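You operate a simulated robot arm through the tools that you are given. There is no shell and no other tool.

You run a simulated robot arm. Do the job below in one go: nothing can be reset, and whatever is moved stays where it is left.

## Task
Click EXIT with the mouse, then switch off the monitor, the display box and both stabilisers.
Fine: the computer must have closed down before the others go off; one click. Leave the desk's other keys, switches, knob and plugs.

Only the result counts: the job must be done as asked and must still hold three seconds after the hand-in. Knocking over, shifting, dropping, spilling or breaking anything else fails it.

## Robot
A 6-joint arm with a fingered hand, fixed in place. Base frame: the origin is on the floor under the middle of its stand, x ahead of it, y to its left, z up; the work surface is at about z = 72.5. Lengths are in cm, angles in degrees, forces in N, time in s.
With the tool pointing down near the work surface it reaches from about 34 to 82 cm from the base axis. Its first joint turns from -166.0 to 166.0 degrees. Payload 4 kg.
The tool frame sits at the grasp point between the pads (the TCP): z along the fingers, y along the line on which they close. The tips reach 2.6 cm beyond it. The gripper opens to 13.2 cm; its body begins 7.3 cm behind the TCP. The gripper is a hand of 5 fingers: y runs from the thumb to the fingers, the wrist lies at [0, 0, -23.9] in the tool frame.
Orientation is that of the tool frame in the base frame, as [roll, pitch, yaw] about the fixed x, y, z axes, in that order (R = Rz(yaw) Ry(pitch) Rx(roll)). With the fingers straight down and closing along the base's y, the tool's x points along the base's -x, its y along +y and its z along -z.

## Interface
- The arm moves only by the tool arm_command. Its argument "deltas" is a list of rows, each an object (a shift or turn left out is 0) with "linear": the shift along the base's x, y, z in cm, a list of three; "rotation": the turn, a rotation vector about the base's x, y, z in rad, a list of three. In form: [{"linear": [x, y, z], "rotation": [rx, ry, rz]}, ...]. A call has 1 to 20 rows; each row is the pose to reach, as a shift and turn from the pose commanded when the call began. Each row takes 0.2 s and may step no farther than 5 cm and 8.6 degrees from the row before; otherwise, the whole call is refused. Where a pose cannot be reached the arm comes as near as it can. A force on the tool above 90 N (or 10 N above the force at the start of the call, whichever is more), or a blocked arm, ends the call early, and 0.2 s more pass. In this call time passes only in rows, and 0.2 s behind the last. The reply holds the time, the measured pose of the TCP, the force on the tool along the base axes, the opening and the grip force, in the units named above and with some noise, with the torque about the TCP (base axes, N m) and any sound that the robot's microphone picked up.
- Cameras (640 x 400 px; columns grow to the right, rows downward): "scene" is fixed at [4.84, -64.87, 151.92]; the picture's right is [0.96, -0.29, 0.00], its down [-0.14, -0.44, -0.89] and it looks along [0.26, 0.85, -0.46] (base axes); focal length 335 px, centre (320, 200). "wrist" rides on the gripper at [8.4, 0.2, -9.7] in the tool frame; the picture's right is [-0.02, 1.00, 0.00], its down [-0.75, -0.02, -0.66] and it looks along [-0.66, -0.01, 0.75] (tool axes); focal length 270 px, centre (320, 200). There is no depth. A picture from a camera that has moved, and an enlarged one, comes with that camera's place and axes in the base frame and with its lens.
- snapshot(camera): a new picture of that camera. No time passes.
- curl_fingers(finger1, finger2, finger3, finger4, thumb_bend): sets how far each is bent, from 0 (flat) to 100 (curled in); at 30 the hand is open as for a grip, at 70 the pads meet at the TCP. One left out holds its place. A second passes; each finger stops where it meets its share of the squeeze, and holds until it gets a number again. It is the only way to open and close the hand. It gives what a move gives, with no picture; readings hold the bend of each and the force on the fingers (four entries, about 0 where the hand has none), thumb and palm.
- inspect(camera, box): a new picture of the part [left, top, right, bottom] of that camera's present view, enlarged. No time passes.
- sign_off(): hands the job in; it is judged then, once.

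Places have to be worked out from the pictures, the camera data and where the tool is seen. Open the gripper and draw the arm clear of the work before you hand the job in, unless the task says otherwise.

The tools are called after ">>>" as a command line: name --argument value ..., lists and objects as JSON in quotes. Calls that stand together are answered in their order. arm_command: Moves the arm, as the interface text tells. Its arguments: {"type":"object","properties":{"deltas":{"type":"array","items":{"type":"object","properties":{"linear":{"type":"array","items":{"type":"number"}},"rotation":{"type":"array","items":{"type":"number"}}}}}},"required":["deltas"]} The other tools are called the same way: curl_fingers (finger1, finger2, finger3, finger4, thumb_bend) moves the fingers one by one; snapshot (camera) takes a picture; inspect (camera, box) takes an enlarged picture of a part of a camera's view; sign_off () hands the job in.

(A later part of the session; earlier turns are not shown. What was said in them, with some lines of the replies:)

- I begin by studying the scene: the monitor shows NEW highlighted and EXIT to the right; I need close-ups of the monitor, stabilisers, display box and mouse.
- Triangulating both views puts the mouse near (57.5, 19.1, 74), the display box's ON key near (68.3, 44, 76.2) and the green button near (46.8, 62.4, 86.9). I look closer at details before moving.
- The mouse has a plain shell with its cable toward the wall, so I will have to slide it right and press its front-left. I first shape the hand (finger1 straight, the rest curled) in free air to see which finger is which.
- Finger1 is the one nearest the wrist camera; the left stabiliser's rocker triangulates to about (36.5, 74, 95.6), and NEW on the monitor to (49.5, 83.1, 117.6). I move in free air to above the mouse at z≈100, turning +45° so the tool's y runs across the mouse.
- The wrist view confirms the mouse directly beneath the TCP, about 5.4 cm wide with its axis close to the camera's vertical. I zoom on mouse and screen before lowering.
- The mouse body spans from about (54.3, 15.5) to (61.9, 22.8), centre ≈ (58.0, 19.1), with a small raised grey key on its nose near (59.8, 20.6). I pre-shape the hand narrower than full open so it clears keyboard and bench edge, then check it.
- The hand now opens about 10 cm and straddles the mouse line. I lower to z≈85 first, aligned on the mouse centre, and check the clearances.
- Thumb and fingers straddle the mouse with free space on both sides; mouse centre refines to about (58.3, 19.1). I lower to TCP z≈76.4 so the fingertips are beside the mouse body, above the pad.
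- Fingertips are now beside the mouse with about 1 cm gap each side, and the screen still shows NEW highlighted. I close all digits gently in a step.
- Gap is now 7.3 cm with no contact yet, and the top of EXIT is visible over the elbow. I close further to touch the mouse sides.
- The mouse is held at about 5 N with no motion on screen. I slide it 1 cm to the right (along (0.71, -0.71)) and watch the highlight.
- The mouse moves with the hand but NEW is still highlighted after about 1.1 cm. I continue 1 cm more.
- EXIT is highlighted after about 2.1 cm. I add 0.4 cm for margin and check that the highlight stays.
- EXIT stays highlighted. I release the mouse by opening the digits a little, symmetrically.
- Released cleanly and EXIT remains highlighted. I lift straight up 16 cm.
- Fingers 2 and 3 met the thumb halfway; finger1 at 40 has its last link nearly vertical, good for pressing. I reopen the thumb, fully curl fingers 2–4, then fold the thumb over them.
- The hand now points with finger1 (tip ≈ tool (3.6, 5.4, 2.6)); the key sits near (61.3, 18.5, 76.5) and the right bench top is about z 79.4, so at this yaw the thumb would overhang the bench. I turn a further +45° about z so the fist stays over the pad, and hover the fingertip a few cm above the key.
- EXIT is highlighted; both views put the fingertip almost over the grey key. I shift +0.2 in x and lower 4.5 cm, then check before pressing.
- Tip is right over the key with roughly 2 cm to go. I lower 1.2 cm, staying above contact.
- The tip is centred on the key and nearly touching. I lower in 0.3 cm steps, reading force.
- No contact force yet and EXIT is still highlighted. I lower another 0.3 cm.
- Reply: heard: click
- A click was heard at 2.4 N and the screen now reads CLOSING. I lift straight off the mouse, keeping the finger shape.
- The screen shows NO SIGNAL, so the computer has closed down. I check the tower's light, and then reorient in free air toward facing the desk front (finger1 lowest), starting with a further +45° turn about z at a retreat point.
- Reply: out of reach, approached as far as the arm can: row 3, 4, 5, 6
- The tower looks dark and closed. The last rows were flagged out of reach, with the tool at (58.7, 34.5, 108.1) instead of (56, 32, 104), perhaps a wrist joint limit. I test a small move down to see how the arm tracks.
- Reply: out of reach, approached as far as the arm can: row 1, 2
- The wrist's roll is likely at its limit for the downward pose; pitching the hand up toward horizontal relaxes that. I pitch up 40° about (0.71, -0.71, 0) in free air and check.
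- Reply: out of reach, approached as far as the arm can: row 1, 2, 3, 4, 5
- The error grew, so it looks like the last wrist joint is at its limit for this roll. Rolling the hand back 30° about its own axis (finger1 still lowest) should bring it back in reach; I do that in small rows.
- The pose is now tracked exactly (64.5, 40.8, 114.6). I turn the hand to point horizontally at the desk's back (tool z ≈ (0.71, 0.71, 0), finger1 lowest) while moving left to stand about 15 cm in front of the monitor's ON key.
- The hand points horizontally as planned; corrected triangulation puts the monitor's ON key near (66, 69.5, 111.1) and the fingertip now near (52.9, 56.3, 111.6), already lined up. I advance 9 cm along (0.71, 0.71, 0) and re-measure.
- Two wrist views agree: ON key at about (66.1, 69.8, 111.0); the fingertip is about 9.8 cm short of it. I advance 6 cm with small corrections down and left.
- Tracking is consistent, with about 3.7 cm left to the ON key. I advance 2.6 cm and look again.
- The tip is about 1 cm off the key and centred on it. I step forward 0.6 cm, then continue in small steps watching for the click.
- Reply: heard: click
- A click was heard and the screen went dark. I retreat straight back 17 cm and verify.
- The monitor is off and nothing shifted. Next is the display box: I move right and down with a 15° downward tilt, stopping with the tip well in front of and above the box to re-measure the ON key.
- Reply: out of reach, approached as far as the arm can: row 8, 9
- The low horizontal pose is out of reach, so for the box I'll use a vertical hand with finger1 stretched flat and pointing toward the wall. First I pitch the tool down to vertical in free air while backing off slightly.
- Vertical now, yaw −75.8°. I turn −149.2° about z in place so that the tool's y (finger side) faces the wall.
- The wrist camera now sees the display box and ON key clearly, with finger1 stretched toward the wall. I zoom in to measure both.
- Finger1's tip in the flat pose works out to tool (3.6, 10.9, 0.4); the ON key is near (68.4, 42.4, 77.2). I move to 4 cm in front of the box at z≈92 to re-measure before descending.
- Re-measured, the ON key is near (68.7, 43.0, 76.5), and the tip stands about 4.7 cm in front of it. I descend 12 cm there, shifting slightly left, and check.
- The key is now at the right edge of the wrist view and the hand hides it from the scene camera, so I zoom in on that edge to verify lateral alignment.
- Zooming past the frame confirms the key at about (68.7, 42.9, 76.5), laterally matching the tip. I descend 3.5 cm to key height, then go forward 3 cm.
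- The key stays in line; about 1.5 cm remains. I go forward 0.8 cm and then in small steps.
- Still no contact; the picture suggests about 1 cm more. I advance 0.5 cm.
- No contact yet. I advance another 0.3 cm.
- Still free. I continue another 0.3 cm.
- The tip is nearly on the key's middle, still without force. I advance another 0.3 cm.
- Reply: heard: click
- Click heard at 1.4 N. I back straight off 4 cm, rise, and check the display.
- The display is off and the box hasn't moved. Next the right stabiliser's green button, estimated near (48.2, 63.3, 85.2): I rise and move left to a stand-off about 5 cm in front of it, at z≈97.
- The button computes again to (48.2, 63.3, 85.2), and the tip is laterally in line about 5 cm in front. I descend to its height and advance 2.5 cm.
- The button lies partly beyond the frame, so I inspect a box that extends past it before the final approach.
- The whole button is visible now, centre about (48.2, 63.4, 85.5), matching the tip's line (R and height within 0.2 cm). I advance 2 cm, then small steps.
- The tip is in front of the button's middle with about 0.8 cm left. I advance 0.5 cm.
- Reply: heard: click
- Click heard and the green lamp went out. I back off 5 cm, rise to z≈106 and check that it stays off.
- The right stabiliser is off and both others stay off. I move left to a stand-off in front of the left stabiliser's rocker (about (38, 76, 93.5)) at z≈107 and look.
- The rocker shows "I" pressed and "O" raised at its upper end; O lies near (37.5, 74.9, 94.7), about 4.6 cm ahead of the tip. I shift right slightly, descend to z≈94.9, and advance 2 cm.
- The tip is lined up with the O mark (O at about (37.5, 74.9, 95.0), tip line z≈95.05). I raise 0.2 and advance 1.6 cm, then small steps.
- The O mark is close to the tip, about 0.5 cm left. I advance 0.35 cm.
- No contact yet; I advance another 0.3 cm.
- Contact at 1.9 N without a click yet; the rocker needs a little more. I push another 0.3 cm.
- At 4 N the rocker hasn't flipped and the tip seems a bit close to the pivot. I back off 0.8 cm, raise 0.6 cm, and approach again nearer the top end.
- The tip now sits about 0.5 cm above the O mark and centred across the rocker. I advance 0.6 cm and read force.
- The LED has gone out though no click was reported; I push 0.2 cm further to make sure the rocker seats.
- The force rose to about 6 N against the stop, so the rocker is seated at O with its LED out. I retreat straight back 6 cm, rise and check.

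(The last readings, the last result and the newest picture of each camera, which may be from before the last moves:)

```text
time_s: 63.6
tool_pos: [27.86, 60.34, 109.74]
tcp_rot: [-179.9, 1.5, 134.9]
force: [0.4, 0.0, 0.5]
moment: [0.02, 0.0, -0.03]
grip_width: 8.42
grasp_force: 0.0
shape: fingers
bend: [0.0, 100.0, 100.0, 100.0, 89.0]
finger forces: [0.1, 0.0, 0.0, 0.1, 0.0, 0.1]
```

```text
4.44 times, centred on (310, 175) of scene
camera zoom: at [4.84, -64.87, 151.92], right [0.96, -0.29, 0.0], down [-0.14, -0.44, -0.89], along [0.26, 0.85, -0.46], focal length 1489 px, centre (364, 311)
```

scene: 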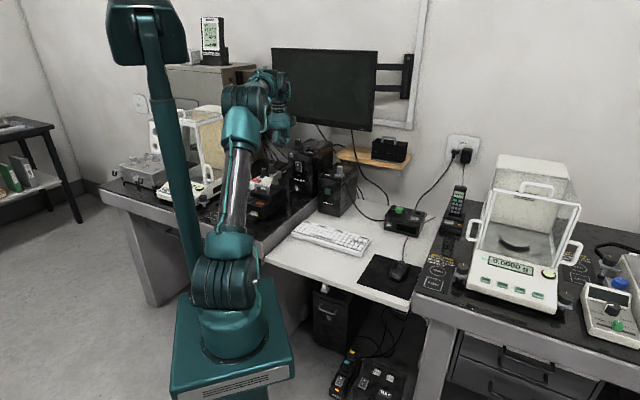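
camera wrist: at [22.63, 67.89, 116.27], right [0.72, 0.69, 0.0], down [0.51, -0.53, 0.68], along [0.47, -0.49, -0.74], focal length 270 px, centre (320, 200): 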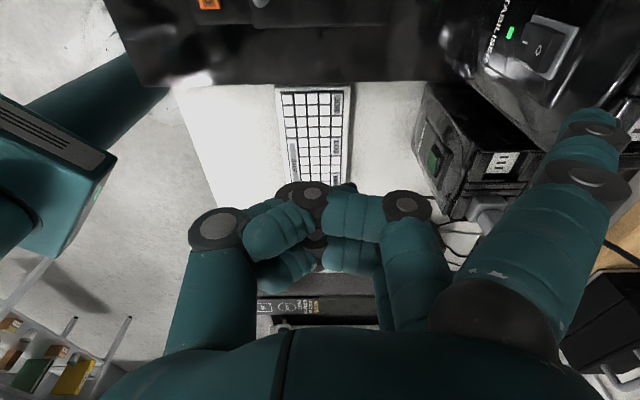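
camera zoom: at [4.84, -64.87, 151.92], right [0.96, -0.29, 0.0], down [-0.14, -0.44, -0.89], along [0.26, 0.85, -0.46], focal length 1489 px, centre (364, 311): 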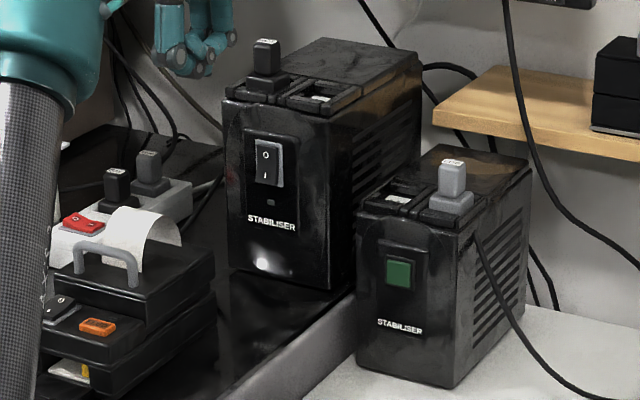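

All four lamps/screens are dark and the rocker sits at O. I draw the arm clear, back toward its starting place, then open the hand.

>>> arm_command --deltas '[{"linear": [-1.4, -3.6, 3.0]}, {"linear": [-2.8, -7.2, 6.0]}, {"linear": [-4.2, -10.8, 9.0]}, {"linear": [-5.6, -14.4, 12]}, {"linear": [-7, -18, 15]}]'

>>> curl_fingers --finger1 30 --finger2 30 --finger3 30 --finger4 30 --thumb_bend 30

>>> snapshot --camera "scene"

>>> inspect --camera "scene" --box '[280, 130, 450, 290]'

>>> inspect --camera "scene" --box '[270, 40, 420, 140]'

>>> snapshot --camera "wrist"

```text
time_s: 64.8
tool_pos: [21.37, 42.41, 124.61]
tcp_rot: [-179.6, 1.5, 131.3]
force: [-3.7, 1.7, -2.0]
moment: [-0.19, -0.35, 0.13]
grip_width: 8.43
grasp_force: 0.0
shape: fingers
bend: [0.0, 100.0, 100.0, 100.0, 89.0]
finger forces: [0.0, 0.1, 0.1, 0.1, 0.0, 0.0]
out of reach, approached as far as the arm can: row 3, 4
```

```text
time_s: 65.8
tool_pos: [20.87, 42.42, 124.82]
tcp_rot: [-180.0, 1.5, 135.0]
force: [-0.3, 0.0, -0.6]
moment: [-0.03, 0.03, -0.02]
grip_width: 13.9
grasp_force: 0.1
shape: fingers
bend: [30.0, 30.0, 30.0, 30.0, 30.0]
finger forces: [0.1, 0.0, 0.0, 0.0, 0.0, 0.0]
```

```text
taken
```

scene: 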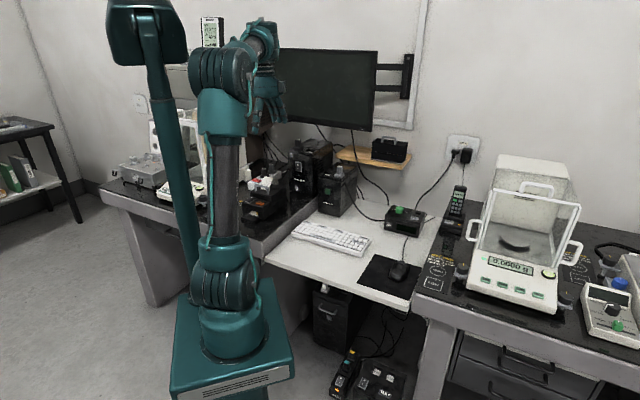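

```text
2.50 times, centred on (365, 210) of scene
camera zoom: at [4.84, -64.87, 151.92], right [0.96, -0.29, 0.0], down [-0.14, -0.44, -0.89], along [0.26, 0.85, -0.46], focal length 838 px, centre (208, 175)
```

zoom: 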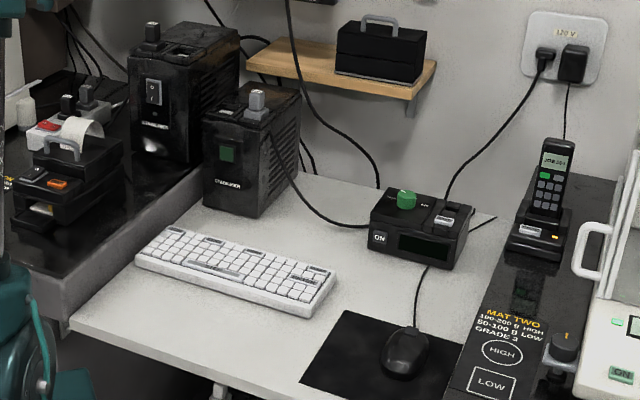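

```text
4.00 times, centred on (345, 90) of scene
camera zoom: at [4.84, -64.87, 151.92], right [0.96, -0.29, 0.0], down [-0.14, -0.44, -0.89], along [0.26, 0.85, -0.46], focal length 1340 px, centre (220, 640)
```

zoom: 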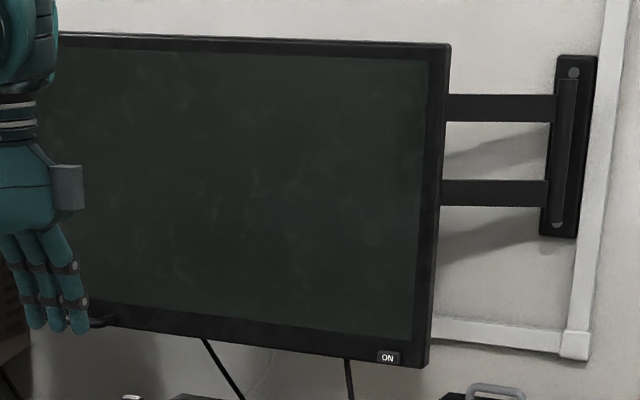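

```text
taken
camera wrist: at [14.83, 48.74, 134.25], right [0.72, 0.69, 0.0], down [0.51, -0.53, 0.68], along [0.47, -0.49, -0.74], focal length 270 px, centre (320, 200)
```

wrist: 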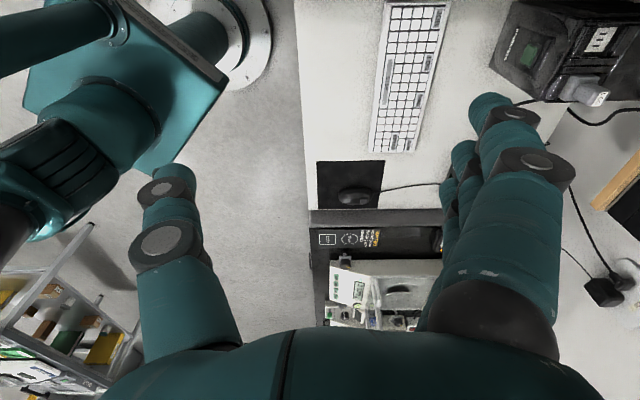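

Monitor, display box and both stabilisers are dark, the computer closed down before them, nothing else has moved, and the open hand is clear of the desk. I hand the job in.

>>> sign_off

```text
The job is handed in.
```

I clicked EXIT once with the mouse and handed the job in with the monitor, the display box and both stabilisers off.

- **Computer:** I slid the mouse about 2.5 cm to the right until EXIT was highlighted, then pressed its key once. The screen went to CLOSING and then NO SIGNAL, and only then did I touch anything else.
- **Monitor:** I pressed its ON key once and the screen went dark.
- **Display box:** I pressed its ON key once and the readout went dark.
- **Right stabiliser:** I pressed the green button once and its lamp went out.
- **Left stabiliser:** The first push on the rocker, at about 4 N, did not flip it. I backed off and pressed higher up. It then seated at O and its light went out, though no click was reported.

In the last pictures nothing else had moved except the mouse, which sits where I slid it. I did not touch any of the other keys, switches, knob or plugs. The hand is open and the arm is clear of the desk.
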